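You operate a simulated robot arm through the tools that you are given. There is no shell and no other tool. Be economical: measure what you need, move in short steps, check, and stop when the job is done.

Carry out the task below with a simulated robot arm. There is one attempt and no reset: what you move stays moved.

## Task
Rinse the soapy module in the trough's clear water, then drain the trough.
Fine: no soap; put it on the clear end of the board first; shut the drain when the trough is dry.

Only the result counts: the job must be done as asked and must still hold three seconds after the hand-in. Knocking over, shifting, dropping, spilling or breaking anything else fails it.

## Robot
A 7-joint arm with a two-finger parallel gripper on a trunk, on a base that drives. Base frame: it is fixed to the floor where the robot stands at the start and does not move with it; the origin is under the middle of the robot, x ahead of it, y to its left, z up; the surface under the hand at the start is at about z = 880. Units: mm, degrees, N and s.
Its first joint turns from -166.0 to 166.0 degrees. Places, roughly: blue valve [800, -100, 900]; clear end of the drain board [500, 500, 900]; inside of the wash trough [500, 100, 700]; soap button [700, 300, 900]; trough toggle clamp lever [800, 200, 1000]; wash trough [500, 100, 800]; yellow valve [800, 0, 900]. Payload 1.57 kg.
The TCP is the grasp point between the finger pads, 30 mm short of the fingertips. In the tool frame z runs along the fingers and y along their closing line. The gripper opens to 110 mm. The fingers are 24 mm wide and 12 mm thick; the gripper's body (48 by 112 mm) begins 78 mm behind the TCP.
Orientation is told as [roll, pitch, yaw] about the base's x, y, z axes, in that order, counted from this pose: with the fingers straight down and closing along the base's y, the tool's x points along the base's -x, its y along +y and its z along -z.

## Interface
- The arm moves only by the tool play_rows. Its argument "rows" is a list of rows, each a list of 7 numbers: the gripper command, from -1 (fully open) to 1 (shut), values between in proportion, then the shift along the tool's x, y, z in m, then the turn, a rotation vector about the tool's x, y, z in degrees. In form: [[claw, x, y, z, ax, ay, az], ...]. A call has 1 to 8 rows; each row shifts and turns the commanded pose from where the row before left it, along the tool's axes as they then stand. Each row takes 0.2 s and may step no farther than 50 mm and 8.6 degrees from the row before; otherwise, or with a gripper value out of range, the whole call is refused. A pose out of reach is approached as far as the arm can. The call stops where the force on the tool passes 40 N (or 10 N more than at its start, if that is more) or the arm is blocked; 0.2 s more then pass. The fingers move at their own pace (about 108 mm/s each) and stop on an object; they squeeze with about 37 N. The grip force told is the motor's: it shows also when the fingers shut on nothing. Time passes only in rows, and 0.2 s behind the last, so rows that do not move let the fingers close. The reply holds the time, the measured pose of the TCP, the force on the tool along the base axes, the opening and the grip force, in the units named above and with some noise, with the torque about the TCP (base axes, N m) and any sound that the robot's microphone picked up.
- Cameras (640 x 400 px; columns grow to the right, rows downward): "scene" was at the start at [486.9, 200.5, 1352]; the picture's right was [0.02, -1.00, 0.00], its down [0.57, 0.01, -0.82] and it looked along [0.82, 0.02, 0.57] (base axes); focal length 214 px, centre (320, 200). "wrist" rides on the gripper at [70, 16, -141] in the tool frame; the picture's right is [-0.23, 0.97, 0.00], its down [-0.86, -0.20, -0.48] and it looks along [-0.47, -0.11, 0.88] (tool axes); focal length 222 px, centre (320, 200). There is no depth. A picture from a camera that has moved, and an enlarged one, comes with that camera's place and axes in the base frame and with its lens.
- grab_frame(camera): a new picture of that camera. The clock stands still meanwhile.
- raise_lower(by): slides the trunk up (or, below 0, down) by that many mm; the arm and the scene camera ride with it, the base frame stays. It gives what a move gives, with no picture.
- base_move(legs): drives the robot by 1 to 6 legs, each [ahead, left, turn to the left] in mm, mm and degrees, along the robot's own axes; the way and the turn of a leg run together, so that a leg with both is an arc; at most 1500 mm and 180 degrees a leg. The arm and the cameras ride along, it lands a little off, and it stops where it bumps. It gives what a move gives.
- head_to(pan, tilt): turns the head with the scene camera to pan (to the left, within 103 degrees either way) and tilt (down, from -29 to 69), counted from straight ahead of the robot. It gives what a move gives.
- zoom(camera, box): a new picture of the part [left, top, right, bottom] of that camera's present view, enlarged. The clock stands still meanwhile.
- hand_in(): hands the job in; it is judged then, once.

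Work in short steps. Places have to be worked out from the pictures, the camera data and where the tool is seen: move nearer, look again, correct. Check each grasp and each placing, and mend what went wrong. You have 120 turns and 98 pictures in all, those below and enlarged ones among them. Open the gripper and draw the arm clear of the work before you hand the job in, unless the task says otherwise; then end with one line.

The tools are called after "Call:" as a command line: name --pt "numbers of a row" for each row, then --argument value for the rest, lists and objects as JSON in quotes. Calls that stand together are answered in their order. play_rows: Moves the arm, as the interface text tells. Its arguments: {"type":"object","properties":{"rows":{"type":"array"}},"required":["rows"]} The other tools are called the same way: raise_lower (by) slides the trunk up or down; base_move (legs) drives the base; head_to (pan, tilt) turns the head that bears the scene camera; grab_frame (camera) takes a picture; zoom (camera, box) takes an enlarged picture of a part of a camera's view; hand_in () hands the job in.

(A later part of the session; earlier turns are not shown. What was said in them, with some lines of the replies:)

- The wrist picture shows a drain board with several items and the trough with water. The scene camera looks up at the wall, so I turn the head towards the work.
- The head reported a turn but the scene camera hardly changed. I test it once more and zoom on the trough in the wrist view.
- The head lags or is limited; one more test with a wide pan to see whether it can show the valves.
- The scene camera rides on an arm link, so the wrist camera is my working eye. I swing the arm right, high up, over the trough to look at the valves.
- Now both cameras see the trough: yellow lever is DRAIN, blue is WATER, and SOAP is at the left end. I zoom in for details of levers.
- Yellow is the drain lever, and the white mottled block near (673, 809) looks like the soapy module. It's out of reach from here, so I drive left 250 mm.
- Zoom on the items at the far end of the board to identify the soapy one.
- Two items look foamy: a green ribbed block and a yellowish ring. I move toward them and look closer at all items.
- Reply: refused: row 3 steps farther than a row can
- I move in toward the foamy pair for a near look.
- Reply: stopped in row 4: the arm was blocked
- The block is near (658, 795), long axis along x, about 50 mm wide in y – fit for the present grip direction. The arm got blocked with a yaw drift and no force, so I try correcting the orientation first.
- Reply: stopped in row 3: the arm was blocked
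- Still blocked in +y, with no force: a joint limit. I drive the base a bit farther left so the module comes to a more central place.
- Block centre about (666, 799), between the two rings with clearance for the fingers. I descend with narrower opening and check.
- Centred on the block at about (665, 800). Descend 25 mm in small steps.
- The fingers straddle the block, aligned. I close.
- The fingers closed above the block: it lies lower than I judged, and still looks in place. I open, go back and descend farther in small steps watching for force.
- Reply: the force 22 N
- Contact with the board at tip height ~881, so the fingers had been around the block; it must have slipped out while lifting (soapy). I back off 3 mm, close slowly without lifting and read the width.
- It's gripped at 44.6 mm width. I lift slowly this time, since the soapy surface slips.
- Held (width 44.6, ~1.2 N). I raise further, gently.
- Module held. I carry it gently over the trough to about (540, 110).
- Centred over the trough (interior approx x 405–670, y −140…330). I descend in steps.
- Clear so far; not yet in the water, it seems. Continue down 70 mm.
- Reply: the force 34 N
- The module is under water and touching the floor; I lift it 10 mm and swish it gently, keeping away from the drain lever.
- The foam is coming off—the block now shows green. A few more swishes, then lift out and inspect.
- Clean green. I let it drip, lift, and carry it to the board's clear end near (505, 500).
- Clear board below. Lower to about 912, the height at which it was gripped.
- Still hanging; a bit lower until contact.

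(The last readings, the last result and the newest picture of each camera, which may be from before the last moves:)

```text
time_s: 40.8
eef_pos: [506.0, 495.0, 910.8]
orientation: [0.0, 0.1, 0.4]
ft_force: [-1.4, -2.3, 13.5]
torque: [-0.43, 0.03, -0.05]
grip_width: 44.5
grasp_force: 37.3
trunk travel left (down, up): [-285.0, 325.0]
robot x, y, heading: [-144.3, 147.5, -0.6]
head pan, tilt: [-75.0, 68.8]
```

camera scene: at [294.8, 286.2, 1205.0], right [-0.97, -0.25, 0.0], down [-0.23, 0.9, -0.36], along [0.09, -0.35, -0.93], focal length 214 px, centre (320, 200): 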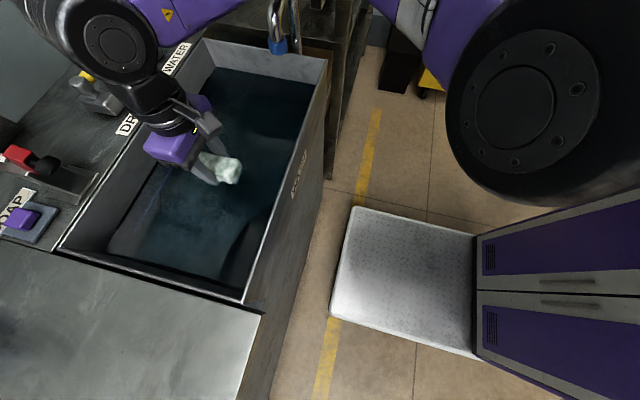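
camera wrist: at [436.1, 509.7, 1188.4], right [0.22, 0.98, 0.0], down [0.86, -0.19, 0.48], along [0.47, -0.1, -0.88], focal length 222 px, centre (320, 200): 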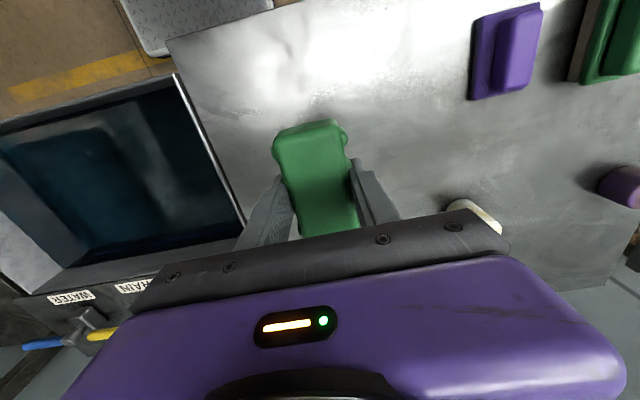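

Contact (13 N). I open in part, then withdraw upward.

Call:
play_rows --pt "-0.2 0 0 0 0 0 0" --pt "-0.5 0 0 0 0 0 0" --pt "-0.5 0 0 -0.02 0 0 0" --pt "-0.5 0 0 -0.04 0 0 0" --pt "-0.5 0 0 -0.04 0 0 0" --pt "-0.5 0 0 -0.04 0 0 0"

Call:
grab_frame --camera "wrist"

```text
time_s: 42.1
eef_pos: [505.8, 491.7, 1051.4]
orientation: [0.1, 0.2, 0.5]
ft_force: [0.3, -0.4, -0.4]
torque: [-0.03, 0.02, -0.03]
grip_width: 82.6
grasp_force: 0.1
trunk travel left (down, up): [-285.0, 325.0]
robot x, y, heading: [-149.7, 148.7, -0.7]
head pan, tilt: [-75.0, 68.8]
```

```text
59 pictures are left
camera wrist: at [436.0, 506.9, 1190.5], right [0.22, 0.98, 0.0], down [0.86, -0.19, 0.48], along [0.47, -0.1, -0.88], focal length 222 px, centre (320, 200)
```

wrist: 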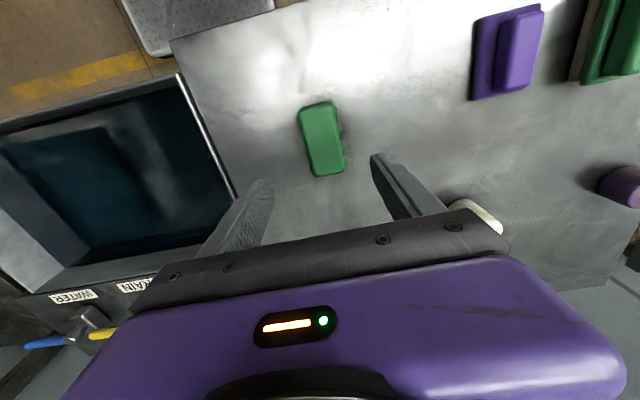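

The module stands clear on the board. Now I rise and move toward the drain lever to view it from above.

Call:
play_rows --pt "-0.5 0 -0.01 -0.045 0 0 0" --pt "-0.5 0 -0.02 -0.045 0 0 0" --pt "-0.5 0 -0.03 -0.035 0 0 0" --pt "-0.5 0 -0.048 0 0 0 0" --pt "-0.5 0 -0.048 0 0 0 0" --pt "-0.5 0 -0.048 0 0 0 0" --pt "-0.5 0 -0.048 0 0 0 0" --pt "-0.5 0 -0.048 0 0 0 0"

Call:
play_rows --pt "-0.5 -0.01 -0.048 0 0 0 0" --pt "-0.5 -0.025 -0.04 0 0 0 0" --pt "-0.5 -0.03 -0.035 0 0 0 0" --pt "-0.5 -0.04 0 0 0 0 0" --pt "-0.5 -0.03 0 0 0 0 0"

Call:
grab_frame --camera "wrist"

Call:
grab_frame --camera "scene"

```text
time_s: 44.0
eef_pos: [508.6, 197.0, 1172.1]
orientation: [0.0, 0.0, 0.6]
ft_force: [-0.9, 0.6, -0.8]
torque: [-0.02, -0.01, -0.01]
grip_width: 82.7
grasp_force: 0.1
trunk travel left (down, up): [-285.0, 325.0]
robot x, y, heading: [-149.8, 143.0, -1.2]
head pan, tilt: [-75.0, 68.8]
```

```text
time_s: 45.1
eef_pos: [645.5, 69.7, 1172.6]
orientation: [0.1, 0.0, 0.5]
ft_force: [-1.4, 0.3, 0.5]
torque: [0.04, -0.03, 0.03]
grip_width: 82.3
grasp_force: 0.1
trunk travel left (down, up): [-285.0, 325.0]
robot x, y, heading: [-150.1, 145.2, -0.6]
head pan, tilt: [-75.0, 68.8]
```

```text
58 pictures are left
camera wrist: at [576.5, 84.9, 1313.7], right [0.22, 0.98, 0.0], down [0.86, -0.19, 0.48], along [0.47, -0.1, -0.88], focal length 222 px, centre (320, 200)
```

wrist: 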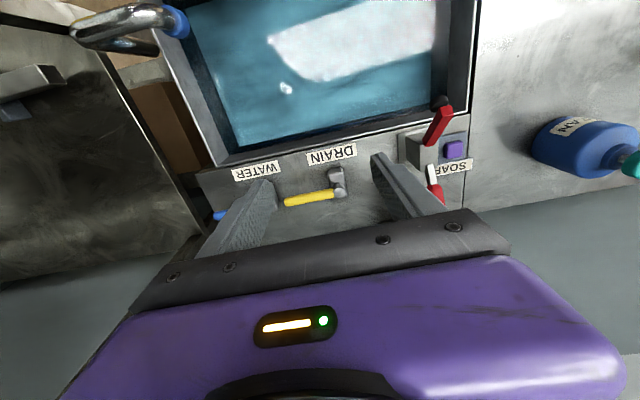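

```text
57 pictures are left
camera scene: at [294.5, 285.9, 1205.1], right [-0.97, -0.25, 0.0], down [-0.23, 0.9, -0.36], along [0.09, -0.35, -0.93], focal length 214 px, centre (320, 200)
```

scene: 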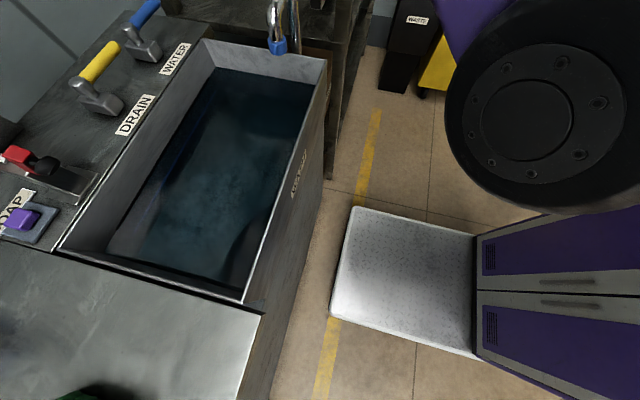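

Call:
zoom --camera "wrist" --box '[230, 140, 390, 240]'

Call:
zoom --camera "scene" --box '[30, 0, 210, 140]'

```text
4.00 times, centred on (310, 190) of wrist
camera zoom: at [576.5, 84.9, 1313.7], right [0.22, 0.98, 0.0], down [0.86, -0.19, 0.48], along [0.47, -0.1, -0.88], focal length 888 px, centre (360, 240)
```

zoom: 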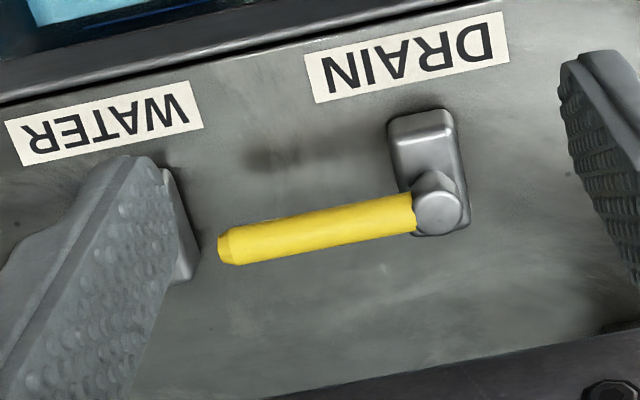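

```text
2.86 times, centred on (120, 70) of scene
camera zoom: at [294.5, 285.9, 1205.1], right [-0.97, -0.25, 0.0], down [-0.23, 0.9, -0.36], along [0.09, -0.35, -0.93], focal length 613 px, centre (891, 571)
```

zoom: 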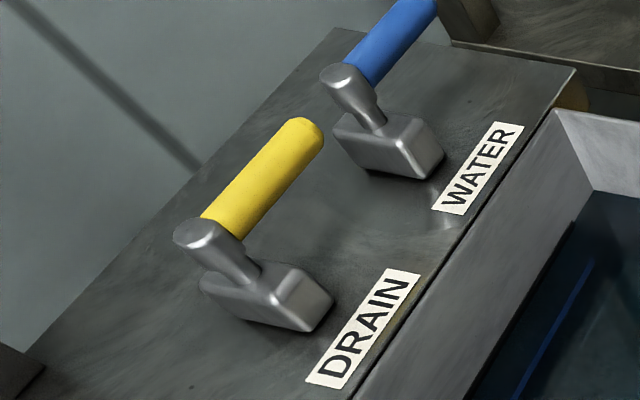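

The drain handle: pivot at about (764, 84), handle pointing to −y out to y≈−20, at z≈938 – a quarter-turn valve with vertical stem, closed across its body. I'll push it to +x with closed fingers; first drive 100 mm ahead for reach.

Call:
base_move --legs '[[100, 0, 0]]'

Call:
play_rows --pt "1 0.035 -0.03 0 0 0 0" --pt "1 0.015 -0.025 0.0 0 0 0" --pt "1 0 0 0.04 0 0 0" --pt "1 0 0 0.04 0 0 0" --pt "1 0 0 0.04 0 0 0"

Call:
grab_frame --camera "wrist"

Call:
grab_frame --camera "scene"

```text
time_s: 46.3
eef_pos: [749.9, 68.3, 1173.0]
orientation: [0.1, -0.1, 0.5]
ft_force: [-0.8, -0.5, -0.3]
torque: [0.0, 0.0, 0.05]
grip_width: 82.5
grasp_force: 0.1
trunk travel left (down, up): [-285.0, 325.0]
robot x, y, heading: [-47.0, 143.6, -0.9]
head pan, tilt: [-75.0, 68.8]
```

```text
time_s: 47.5
eef_pos: [699.8, 16.9, 1055.2]
orientation: [0.0, 0.0, 0.4]
ft_force: [-0.6, 0.1, 0.3]
torque: [-0.01, -0.05, 0.01]
grip_width: 0.0
grasp_force: 21.4
trunk travel left (down, up): [-285.0, 325.0]
robot x, y, heading: [-43.7, 144.3, -0.8]
head pan, tilt: [-75.0, 68.8]
```

```text
54 pictures are left
camera wrist: at [629.7, 31.9, 1195.7], right [0.22, 0.98, 0.0], down [0.86, -0.19, 0.48], along [0.47, -0.1, -0.88], focal length 222 px, centre (320, 200)
```

wrist: 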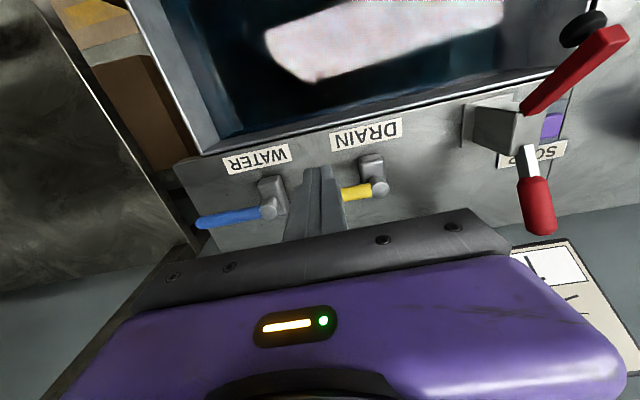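

```text
53 pictures are left
camera scene: at [397.2, 284.2, 1205.2], right [-0.97, -0.24, 0.0], down [-0.23, 0.9, -0.36], along [0.09, -0.35, -0.93], focal length 214 px, centre (320, 200)
```

scene: 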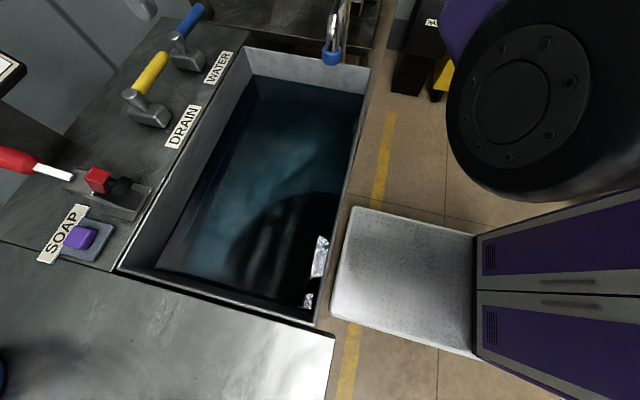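

Pivot confirmed at about (764, 82). I lower to TCP z≈948 on the near side of the handle.

Call:
play_rows --pt "1 0 -0.002 0.035 0 0 0" --pt "1 0 0 0.035 0 0 0" --pt "1 0 0 0.025 0 0 0" --pt "1 0 0 0.012 0 0 0"

Call:
grab_frame --camera "wrist"

Call:
zoom --camera "scene" --box '[60, 0, 320, 180]'

```text
time_s: 48.5
eef_pos: [698.9, 11.5, 947.6]
orientation: [0.1, 0.1, 0.5]
ft_force: [0.1, 0.3, 0.4]
torque: [-0.01, -0.03, 0.0]
grip_width: 0.1
grasp_force: 21.9
trunk travel left (down, up): [-285.0, 325.0]
robot x, y, heading: [-44.9, 140.9, -0.9]
head pan, tilt: [-75.0, 68.8]
```

```text
52 pictures are left
camera wrist: at [629.4, 27.2, 1088.4], right [0.22, 0.98, 0.0], down [0.86, -0.19, 0.48], along [0.47, -0.1, -0.88], focal length 222 px, centre (320, 200)
```

wrist: 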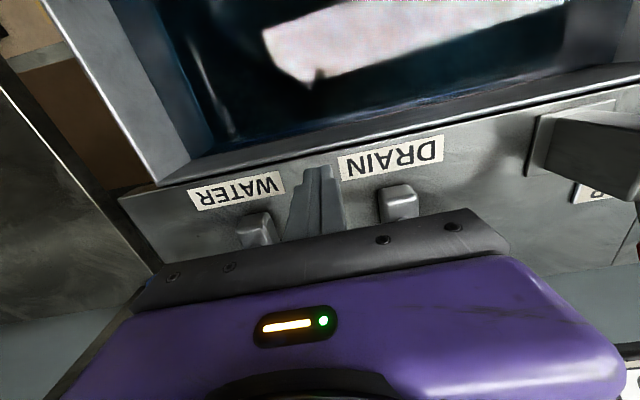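

```text
2.22 times, centred on (190, 90) of scene
camera zoom: at [397.3, 284.2, 1205.1], right [-0.97, -0.24, 0.0], down [-0.23, 0.9, -0.36], along [0.09, -0.35, -0.93], focal length 477 px, centre (609, 444)
```

zoom: 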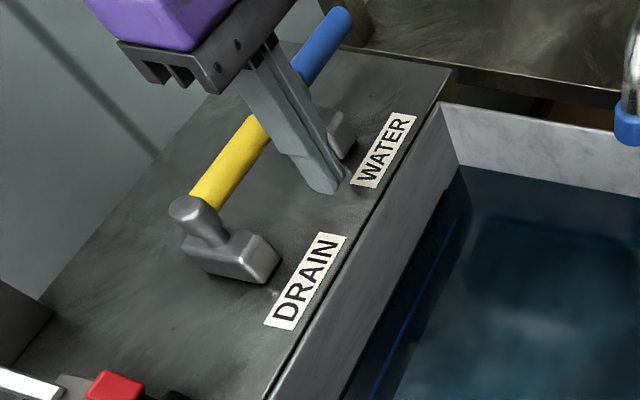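

The fingers are near-side of the yellow handle. I advance to contact and a bit beyond, watching the force.

Call:
play_rows --pt "1 -0.02 0.002 0 0 0 0" --pt "1 -0.02 0 0 0 0 0" --pt "1 -0.012 0 0 0 0 0" --pt "1 -0.01 0 0 0 0 0"

Call:
zoom --camera "scene" --box '[60, 0, 320, 180]'

```text
time_s: 49.5
eef_pos: [759.6, 14.3, 947.2]
orientation: [0.1, 0.1, 0.4]
ft_force: [-1.3, -1.3, -0.2]
torque: [-0.04, 0.04, 0.02]
grip_width: 0.0
grasp_force: 21.1
trunk travel left (down, up): [-285.0, 325.0]
robot x, y, heading: [-45.5, 145.3, -1.0]
head pan, tilt: [-75.0, 68.8]
```

```text
2.22 times, centred on (190, 90) of scene
camera zoom: at [397.3, 284.0, 1205.0], right [-0.97, -0.24, 0.0], down [-0.23, 0.9, -0.36], along [0.09, -0.35, -0.93], focal length 477 px, centre (609, 444)
```

zoom: 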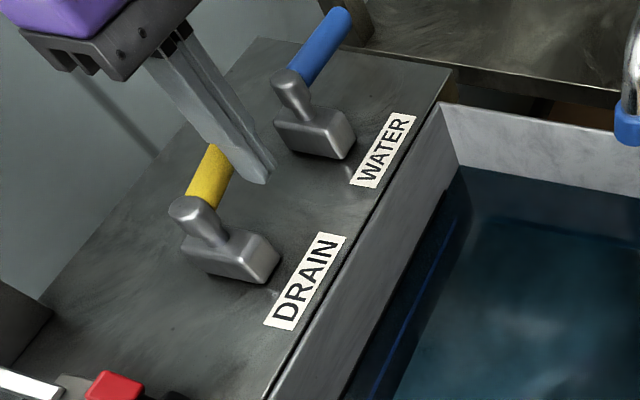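

The handle turns with little force. I follow the arc on through to about 90°.

Call:
play_rows --pt "1 -0.019 -0.002 0 0 0 0" --pt "1 -0.018 0.006 0 0 0 0" --pt "1 -0.016 0.011 0 0 0 0" --pt "1 -0.013 0.015 0 0 0 0" --pt "1 -0.008 0.017 0 0 0 0"

Call:
grab_frame --camera "scene"

Call:
grab_frame --camera "wrist"

```text
time_s: 50.7
eef_pos: [834.0, 60.1, 944.0]
orientation: [0.1, -0.1, 0.3]
ft_force: [-3.0, -4.2, 2.3]
torque: [-0.02, 0.02, 0.04]
grip_width: 0.0
grasp_force: 21.2
trunk travel left (down, up): [-285.0, 325.0]
robot x, y, heading: [-50.7, 142.6, -1.1]
head pan, tilt: [-75.0, 68.8]
```

```text
49 pictures are left
camera scene: at [397.2, 283.7, 1205.1], right [-0.97, -0.24, 0.0], down [-0.23, 0.9, -0.36], along [0.09, -0.35, -0.93], focal length 214 px, centre (320, 200)
```

scene: 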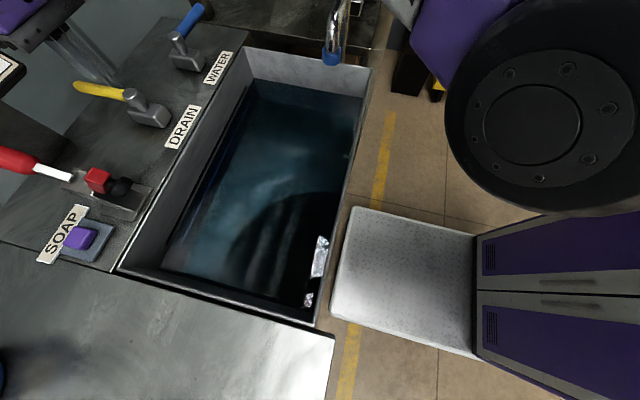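

```text
48 pictures are left
camera wrist: at [762.8, 75.1, 1084.8], right [0.22, 0.98, 0.0], down [0.86, -0.2, 0.48], along [0.47, -0.1, -0.88], focal length 222 px, centre (320, 200)
```

wrist: 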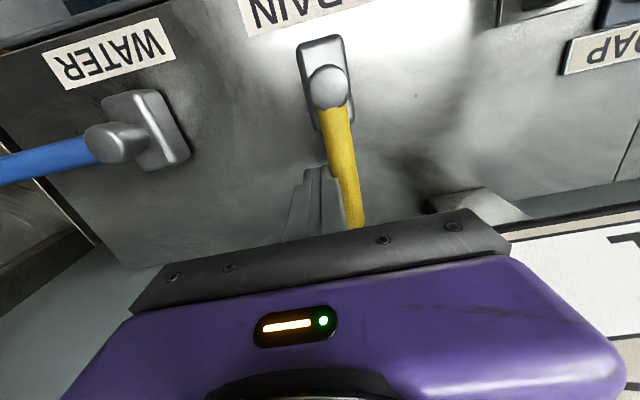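

The handle is now along x, i.e. open. A small extra nudge, then wait and check the water level and gauge.

Call:
play_rows --pt "1 0 0.004 0 0 0 0" --pt "1 0 0 0 0 0 0" --pt "1 0 -0.01 0 0 0 0" --pt "1 0 0 0 0 0 0" --pt "1 0 0 0 0 0 0" --pt "1 0 0 0 0 0 0" --pt "1 0 0 0 0 0 0" --pt "1 0 0 0 0 0 0"

Call:
grab_frame --camera "scene"

```text
time_s: 52.5
eef_pos: [833.0, 56.1, 945.2]
orientation: [0.1, 0.0, 0.4]
ft_force: [-0.1, 0.0, 0.7]
torque: [0.02, -0.03, -0.02]
grip_width: 0.0
grasp_force: 20.9
trunk travel left (down, up): [-285.0, 325.0]
robot x, y, heading: [-47.9, 144.4, -1.0]
head pan, tilt: [-75.0, 68.8]
```

```text
47 pictures are left
camera scene: at [397.3, 284.1, 1205.0], right [-0.97, -0.24, 0.0], down [-0.23, 0.9, -0.36], along [0.09, -0.35, -0.93], focal length 214 px, centre (320, 200)
```

scene: 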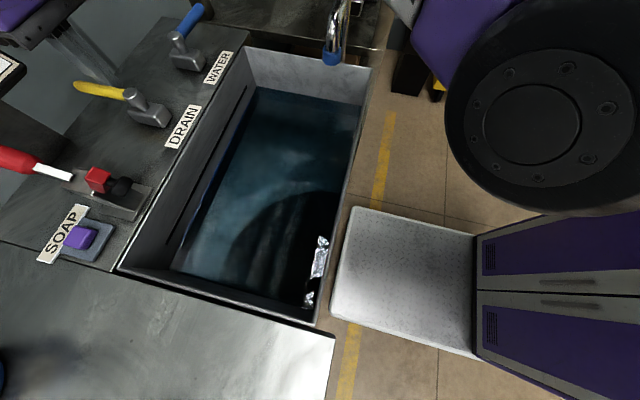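

The level is falling. While it drains I raise the hand to look at the gauge sign and plan the closing push from the other side.

Call:
play_rows --pt "1 0 -0.005 -0.03 0 0 0" --pt "1 0.01 0 -0.045 0 0 0" --pt "1 0.02 0 -0.045 0 0 0" --pt "1 0.02 0 -0.045 0 0 0" --pt "1 0.02 0 -0.045 0 0 0" --pt "1 0.045 0.0 -0.01 0 0 0" --pt "1 0.045 0.0 0 0 0 0"

Call:
grab_frame --camera "wrist"

Call:
grab_frame --camera "scene"

```text
time_s: 54.1
eef_pos: [675.2, 48.4, 1165.6]
orientation: [0.1, 0.1, 0.4]
ft_force: [0.1, 0.2, 0.1]
torque: [-0.04, 0.01, -0.01]
grip_width: 0.0
grasp_force: 21.1
trunk travel left (down, up): [-285.0, 325.0]
robot x, y, heading: [-48.5, 149.3, -0.7]
head pan, tilt: [-75.0, 68.8]
```

```text
46 pictures are left
camera wrist: at [605.1, 64.1, 1306.2], right [0.22, 0.98, 0.0], down [0.86, -0.19, 0.48], along [0.47, -0.1, -0.88], focal length 222 px, centre (320, 200)
```

wrist: 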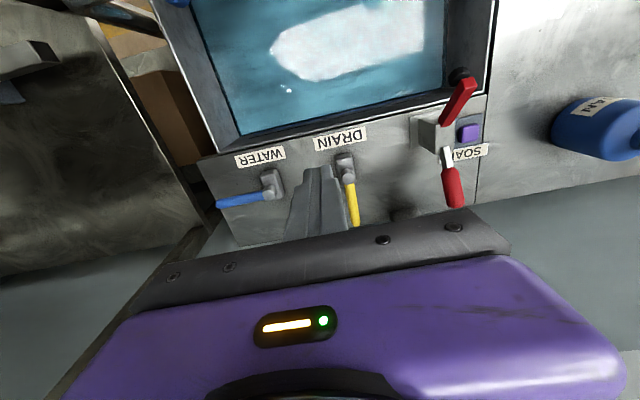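

```text
45 pictures are left
camera scene: at [397.6, 284.4, 1204.9], right [-0.97, -0.24, 0.0], down [-0.23, 0.9, -0.36], along [0.09, -0.35, -0.93], focal length 214 px, centre (320, 200)
```

scene: 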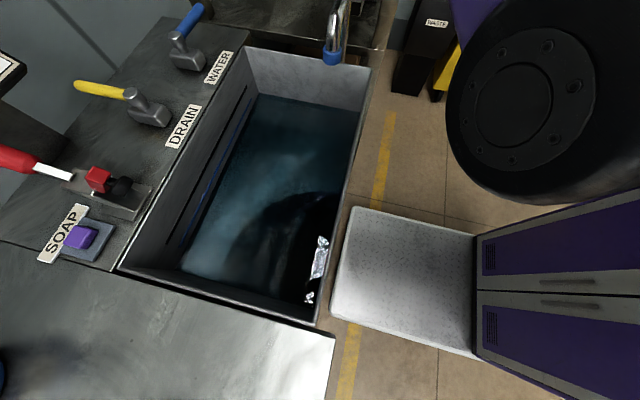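

Water keeps falling. I move the hand back so that the gauge comes into the wrist view.

Call:
play_rows --pt "1 0.045 0.01 -0.01 0 0 0" --pt "1 0.045 0.01 0 0 0 0" --pt "1 0 0 0 0 6 0" --pt "1 0 0 0 0 6 0" --pt "1 0 0 0 0 6 0" --pt "1 0 0 0 0 6 0" --pt "1 0 0 0 0 6 0" --pt "1 0 0 0 0 0 0"

Call:
grab_frame --camera "wrist"

```text
time_s: 55.9
eef_pos: [583.8, 71.4, 1141.2]
orientation: [6.1, 32.1, 3.4]
ft_force: [0.6, 0.3, -0.4]
torque: [-0.01, 0.04, 0.0]
grip_width: 0.0
grasp_force: 21.0
out of reach, approached as far as the arm can: row 7
trunk travel left (down, up): [-285.0, 325.0]
robot x, y, heading: [-44.6, 145.0, -0.9]
head pan, tilt: [-75.0, 68.8]
```

```text
44 pictures are left
camera wrist: at [599.4, 73.6, 1298.4], right [0.19, 0.98, -0.04], down [0.98, -0.19, -0.07], along [-0.07, -0.02, -1.0], focal length 222 px, centre (320, 200)
```

wrist: 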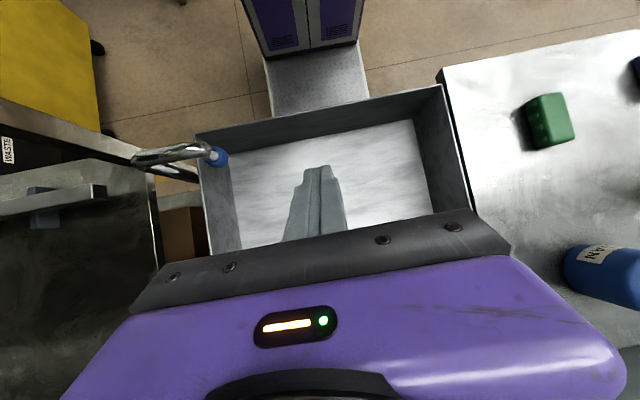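

Wrong tilt direction (though it shows the trough floor, whitish). I tilt back and the other way to see the gauge.

Call:
play_rows --pt "1 0 0 0 0 -7.5 0" --pt "1 0 0 0 0 -7.5 0" --pt "1 0 0 0 0 -7.5 0" --pt "1 0 0 0 0 -7.5 0" --pt "1 0 0 0 0 -7.5 0" --pt "1 0 0 0 0 -7.5 0" --pt "1 0 0 0 0 -7.5 0"

Call:
grab_frame --camera "wrist"

Call:
grab_frame --camera "scene"

```text
time_s: 57.5
eef_pos: [580.6, 73.6, 1160.8]
orientation: [0.1, -22.6, 0.3]
ft_force: [-0.4, -0.1, 0.3]
torque: [-0.02, 0.0, -0.01]
grip_width: 0.4
grasp_force: 21.1
trunk travel left (down, up): [-285.0, 325.0]
robot x, y, heading: [-42.9, 143.8, -1.0]
head pan, tilt: [-75.0, 68.8]
```

```text
43 pictures are left
camera wrist: at [461.6, 88.1, 1264.0], right [0.2, 0.98, 0.09], down [0.61, -0.2, 0.77], along [0.77, -0.1, -0.63], focal length 222 px, centre (320, 200)
```

wrist: 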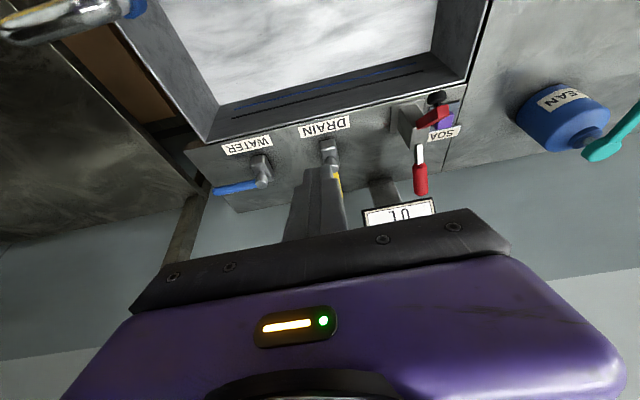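

```text
42 pictures are left
camera scene: at [397.4, 284.2, 1205.0], right [-0.97, -0.24, 0.0], down [-0.23, 0.9, -0.36], along [0.09, -0.35, -0.93], focal length 214 px, centre (320, 200)
```

scene: 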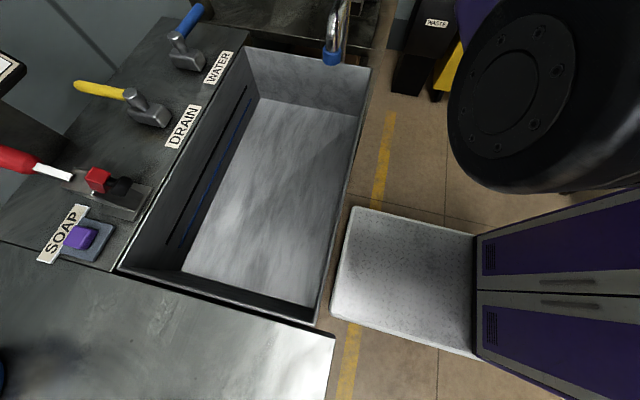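

The trough looks dry. I zoom on the gauge sign and the dry floor.

Call:
zoom --camera "wrist" --box '[290, 90, 470, 240]'

Call:
zoom --camera "scene" --box '[110, 40, 390, 330]'

```text
2.67 times, centred on (380, 165) of wrist
camera zoom: at [461.6, 88.1, 1264.0], right [0.2, 0.98, 0.09], down [0.61, -0.2, 0.77], along [0.77, -0.1, -0.63], focal length 592 px, centre (160, 293)
```

zoom: 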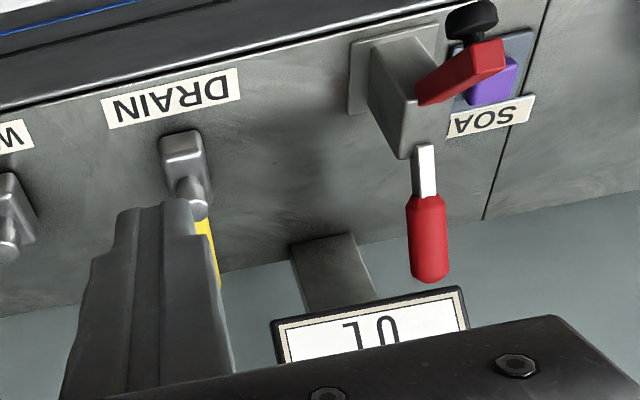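

```text
1.38 times, centred on (250, 185) of scene
camera zoom: at [397.4, 284.2, 1205.0], right [-0.97, -0.24, 0.0], down [-0.23, 0.9, -0.36], along [0.09, -0.35, -0.93], focal length 296 px, centre (417, 221)
```

zoom: 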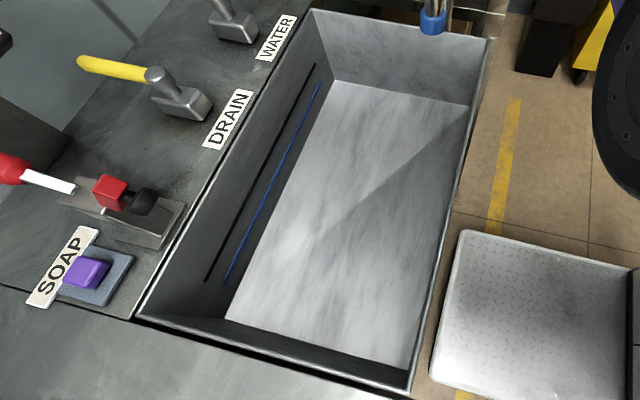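

Trough is dry. Now I close the drain: restore the tool to vertical and go over to the +y side of the handle, high first.

Call:
play_rows --pt "1 0 0 0 0 7.5 0" --pt "1 0 0 0 0 7.5 0" --pt "1 0 0 0 0 7.6 0" --pt "1 -0.048 0.01 0 0 0 0" --pt "1 -0.048 0.01 0 0 0 0" --pt "1 -0.048 0.01 0 0 0 0" --pt "1 -0.048 0.01 0 0 0 0" --pt "1 -0.036 0.005 0 0 0 0"

Call:
grab_frame --camera "wrist"

```text
time_s: 59.3
eef_pos: [805.7, 119.3, 1162.2]
orientation: [0.1, 0.1, 0.3]
ft_force: [0.1, -0.8, 0.3]
torque: [0.04, -0.04, 0.0]
grip_width: 0.1
grasp_force: 21.0
trunk travel left (down, up): [-285.0, 325.0]
robot x, y, heading: [-47.5, 142.7, -1.0]
head pan, tilt: [-75.0, 68.8]
```

```text
39 pictures are left
camera wrist: at [735.7, 135.1, 1303.3], right [0.22, 0.98, 0.0], down [0.86, -0.19, 0.48], along [0.47, -0.1, -0.88], focal length 222 px, centre (320, 200)
```

wrist: 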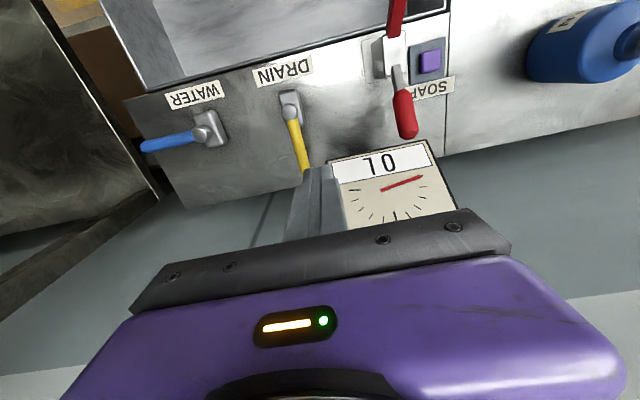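

The gauge reads 0 L. It sits at x≥839, y≥120, so I push close to the pivot (x≈795) and keep high enough. Descend there.

Call:
play_rows --pt "1 0.011 -0.001 0 0 0 0" --pt "1 0 0 0.04 0 0 0" --pt "1 0 0 0.04 0 0 0" --pt "1 0 0 0.04 0 0 0" --pt "1 0 0 0.03 0 0 0"

Call:
grab_frame --camera "wrist"

Call:
grab_frame --camera "scene"

```text
time_s: 60.5
eef_pos: [797.5, 118.9, 1014.5]
orientation: [0.0, 0.3, 0.4]
ft_force: [0.5, 0.1, 0.3]
torque: [0.01, -0.01, 0.0]
grip_width: 0.0
grasp_force: 21.8
trunk travel left (down, up): [-285.0, 325.0]
robot x, y, heading: [-48.3, 144.0, -1.0]
head pan, tilt: [-75.0, 68.8]
```

```text
38 pictures are left
camera wrist: at [728.0, 133.9, 1154.5], right [0.22, 0.98, 0.0], down [0.86, -0.19, 0.48], along [0.47, -0.1, -0.88], focal length 222 px, centre (320, 200)
```

wrist: 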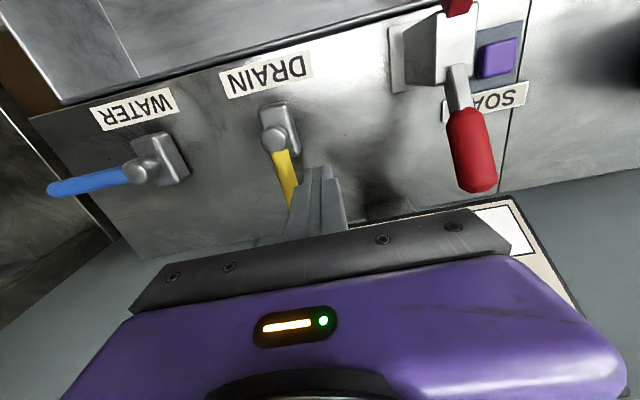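

```text
37 pictures are left
camera scene: at [397.2, 284.2, 1205.1], right [-0.97, -0.24, 0.0], down [-0.23, 0.9, -0.36], along [0.09, -0.35, -0.93], focal length 214 px, centre (320, 200)
```

scene: 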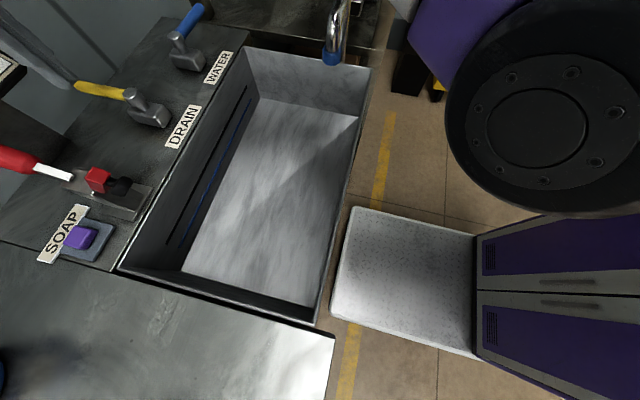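

Sign edge at (842, z≈1000) leaves clearance. Descend to z≈955.

Call:
play_rows --pt "1 0 0 0.025 0 0 0" --pt "1 0 0 0.02 0 0 0" --pt "1 0 0 0.015 0 0 0"

Call:
grab_frame --camera "wrist"

```text
time_s: 61.3
eef_pos: [797.6, 120.2, 952.6]
orientation: [0.1, 0.1, 0.3]
ft_force: [-0.3, -0.3, -0.1]
torque: [0.01, -0.01, 0.02]
grip_width: 0.0
grasp_force: 21.2
trunk travel left (down, up): [-285.0, 325.0]
robot x, y, heading: [-49.5, 144.9, -0.6]
head pan, tilt: [-75.0, 68.8]
```

```text
36 pictures are left
camera wrist: at [727.7, 136.3, 1093.2], right [0.22, 0.98, 0.0], down [0.86, -0.19, 0.48], along [0.47, -0.1, -0.88], focal length 222 px, centre (320, 200)
```

wrist: 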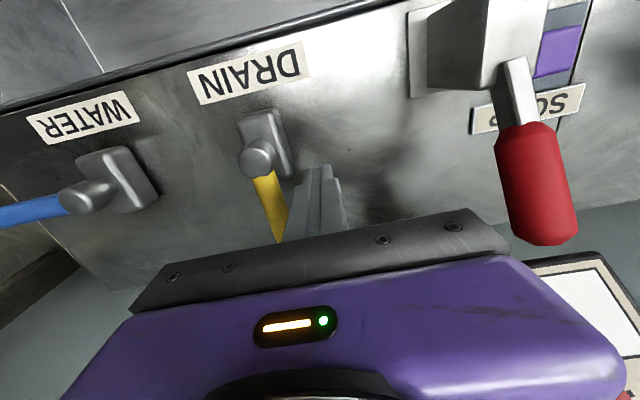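

On the +y side of the handle. Push it back along the arc.

Call:
play_rows --pt "1 0.001 -0.014 0 0 0 0" --pt "1 -0.005 -0.016 0 0 0 0" --pt "1 0.002 -0.019 0 0 0 0" --pt "1 0.012 -0.016 0 0 0 0"

Call:
grab_frame --camera "wrist"

Call:
zoom --camera "scene" --box '[60, 0, 320, 180]'

```text
time_s: 62.3
eef_pos: [790.2, 55.8, 951.8]
orientation: [0.2, -0.2, 0.3]
ft_force: [18.5, 6.3, -3.5]
torque: [-0.02, -0.39, -0.09]
grip_width: 0.0
grasp_force: 21.9
trunk travel left (down, up): [-285.0, 325.0]
robot x, y, heading: [-44.6, 145.2, -0.9]
head pan, tilt: [-75.0, 68.8]
```

```text
35 pictures are left
camera wrist: at [720.2, 70.3, 1092.0], right [0.22, 0.98, 0.0], down [0.85, -0.2, 0.48], along [0.47, -0.1, -0.88], focal length 222 px, centre (320, 200)
```

wrist: 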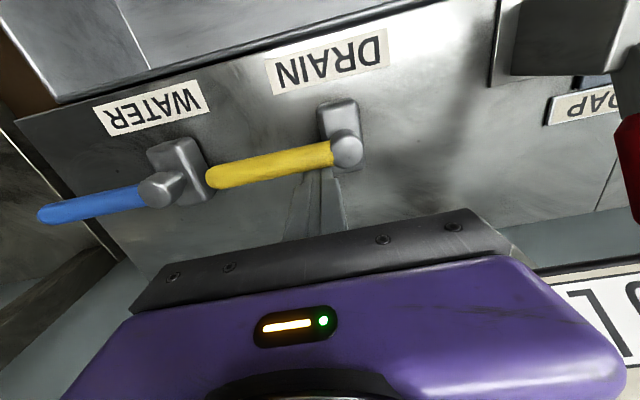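

```text
2.22 times, centred on (190, 90) of scene
camera zoom: at [398.0, 284.6, 1204.7], right [-0.97, -0.24, 0.0], down [-0.23, 0.9, -0.36], along [0.09, -0.35, -0.93], focal length 477 px, centre (609, 444)
```

zoom: 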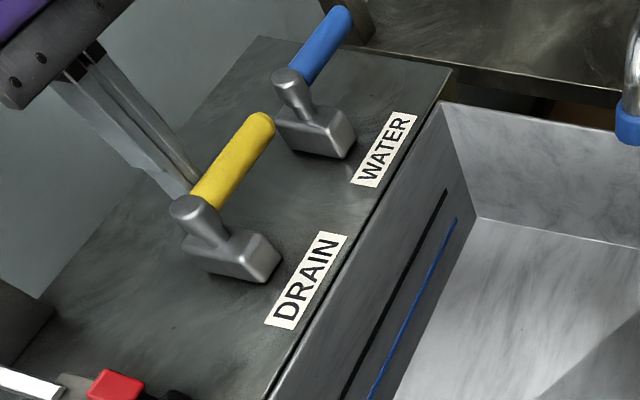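

The handle is back parallel to the blue one and against its stop (18 N). I back off, rise and withdraw, then make final checks.

Call:
play_rows --pt "1 -0.008 -0.005 0 0 0 0" --pt "1 0 0 -0.04 0 0 0" --pt "1 0 0 -0.045 0 0 0" --pt "1 0 0 -0.045 0 0 0" --pt "1 0 0 -0.045 0 0 0" --pt "1 0 0 -0.045 0 0 0"

Call:
play_rows --pt "-1 0.04 0 0 0 0 0" --pt "-1 0.045 0.01 0 0 0 0" --pt "-1 0.045 0.02 0 0 0 0" --pt "-1 0.045 0.02 0 0 0 0" --pt "-1 0.01 0.04 0 0 0 0" --pt "-1 0 0.04 0 0 0 0"

Call:
grab_frame --camera "wrist"

Call:
grab_frame --camera "scene"

```text
time_s: 63.7
eef_pos: [798.0, 50.8, 1172.8]
orientation: [0.0, 0.2, 0.4]
ft_force: [1.4, -0.8, -0.7]
torque: [-0.01, 0.0, -0.01]
grip_width: 0.1
grasp_force: 20.8
trunk travel left (down, up): [-285.0, 325.0]
robot x, y, heading: [-47.0, 145.0, -1.0]
head pan, tilt: [-75.0, 68.8]
```

```text
time_s: 65.1
eef_pos: [611.0, 179.0, 1173.9]
orientation: [0.1, 0.1, 0.3]
ft_force: [0.1, 0.2, 0.2]
torque: [0.02, 0.0, 0.02]
grip_width: 110.1
grasp_force: 0.0
trunk travel left (down, up): [-285.0, 325.0]
robot x, y, heading: [-49.1, 141.4, -0.9]
head pan, tilt: [-75.0, 68.8]
```

```text
33 pictures are left
camera wrist: at [541.6, 193.6, 1315.0], right [0.22, 0.97, 0.0], down [0.86, -0.2, 0.48], along [0.46, -0.1, -0.88], focal length 222 px, centre (320, 200)
```

wrist: 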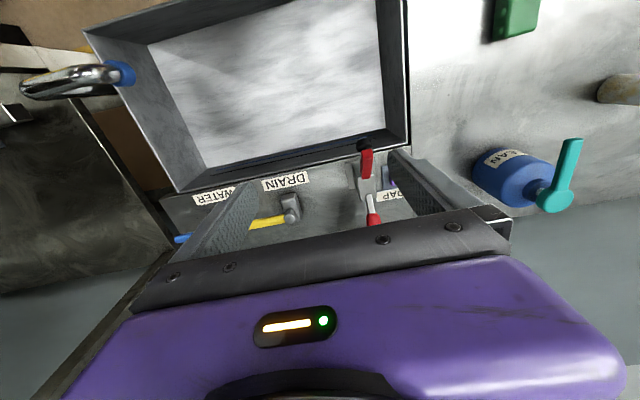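

```text
32 pictures are left
camera scene: at [397.3, 283.3, 1205.1], right [-0.97, -0.24, 0.0], down [-0.23, 0.9, -0.36], along [0.09, -0.35, -0.93], focal length 214 px, centre (320, 200)
```

scene: 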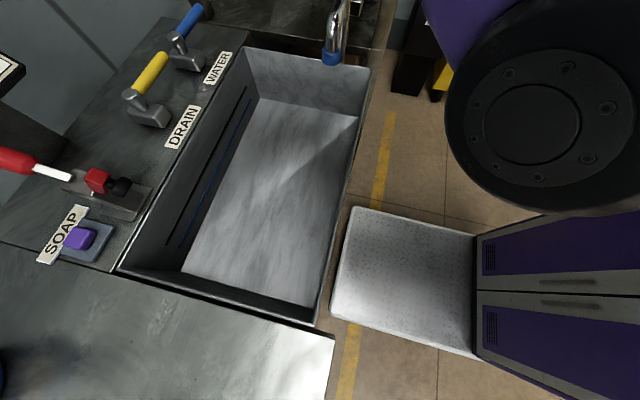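

The trough is dry, the drain lever is back in its shut position, the module is on the clear end, and the arm is clear with the gripper open. I hand in.

Call:
hand_in

```text
The job is handed in.
```

The module was rinsed free of soap and set on the clear end of the board before I drained the trough. The trough is now dry (its gauge reads 0 L) and the drain is shut.
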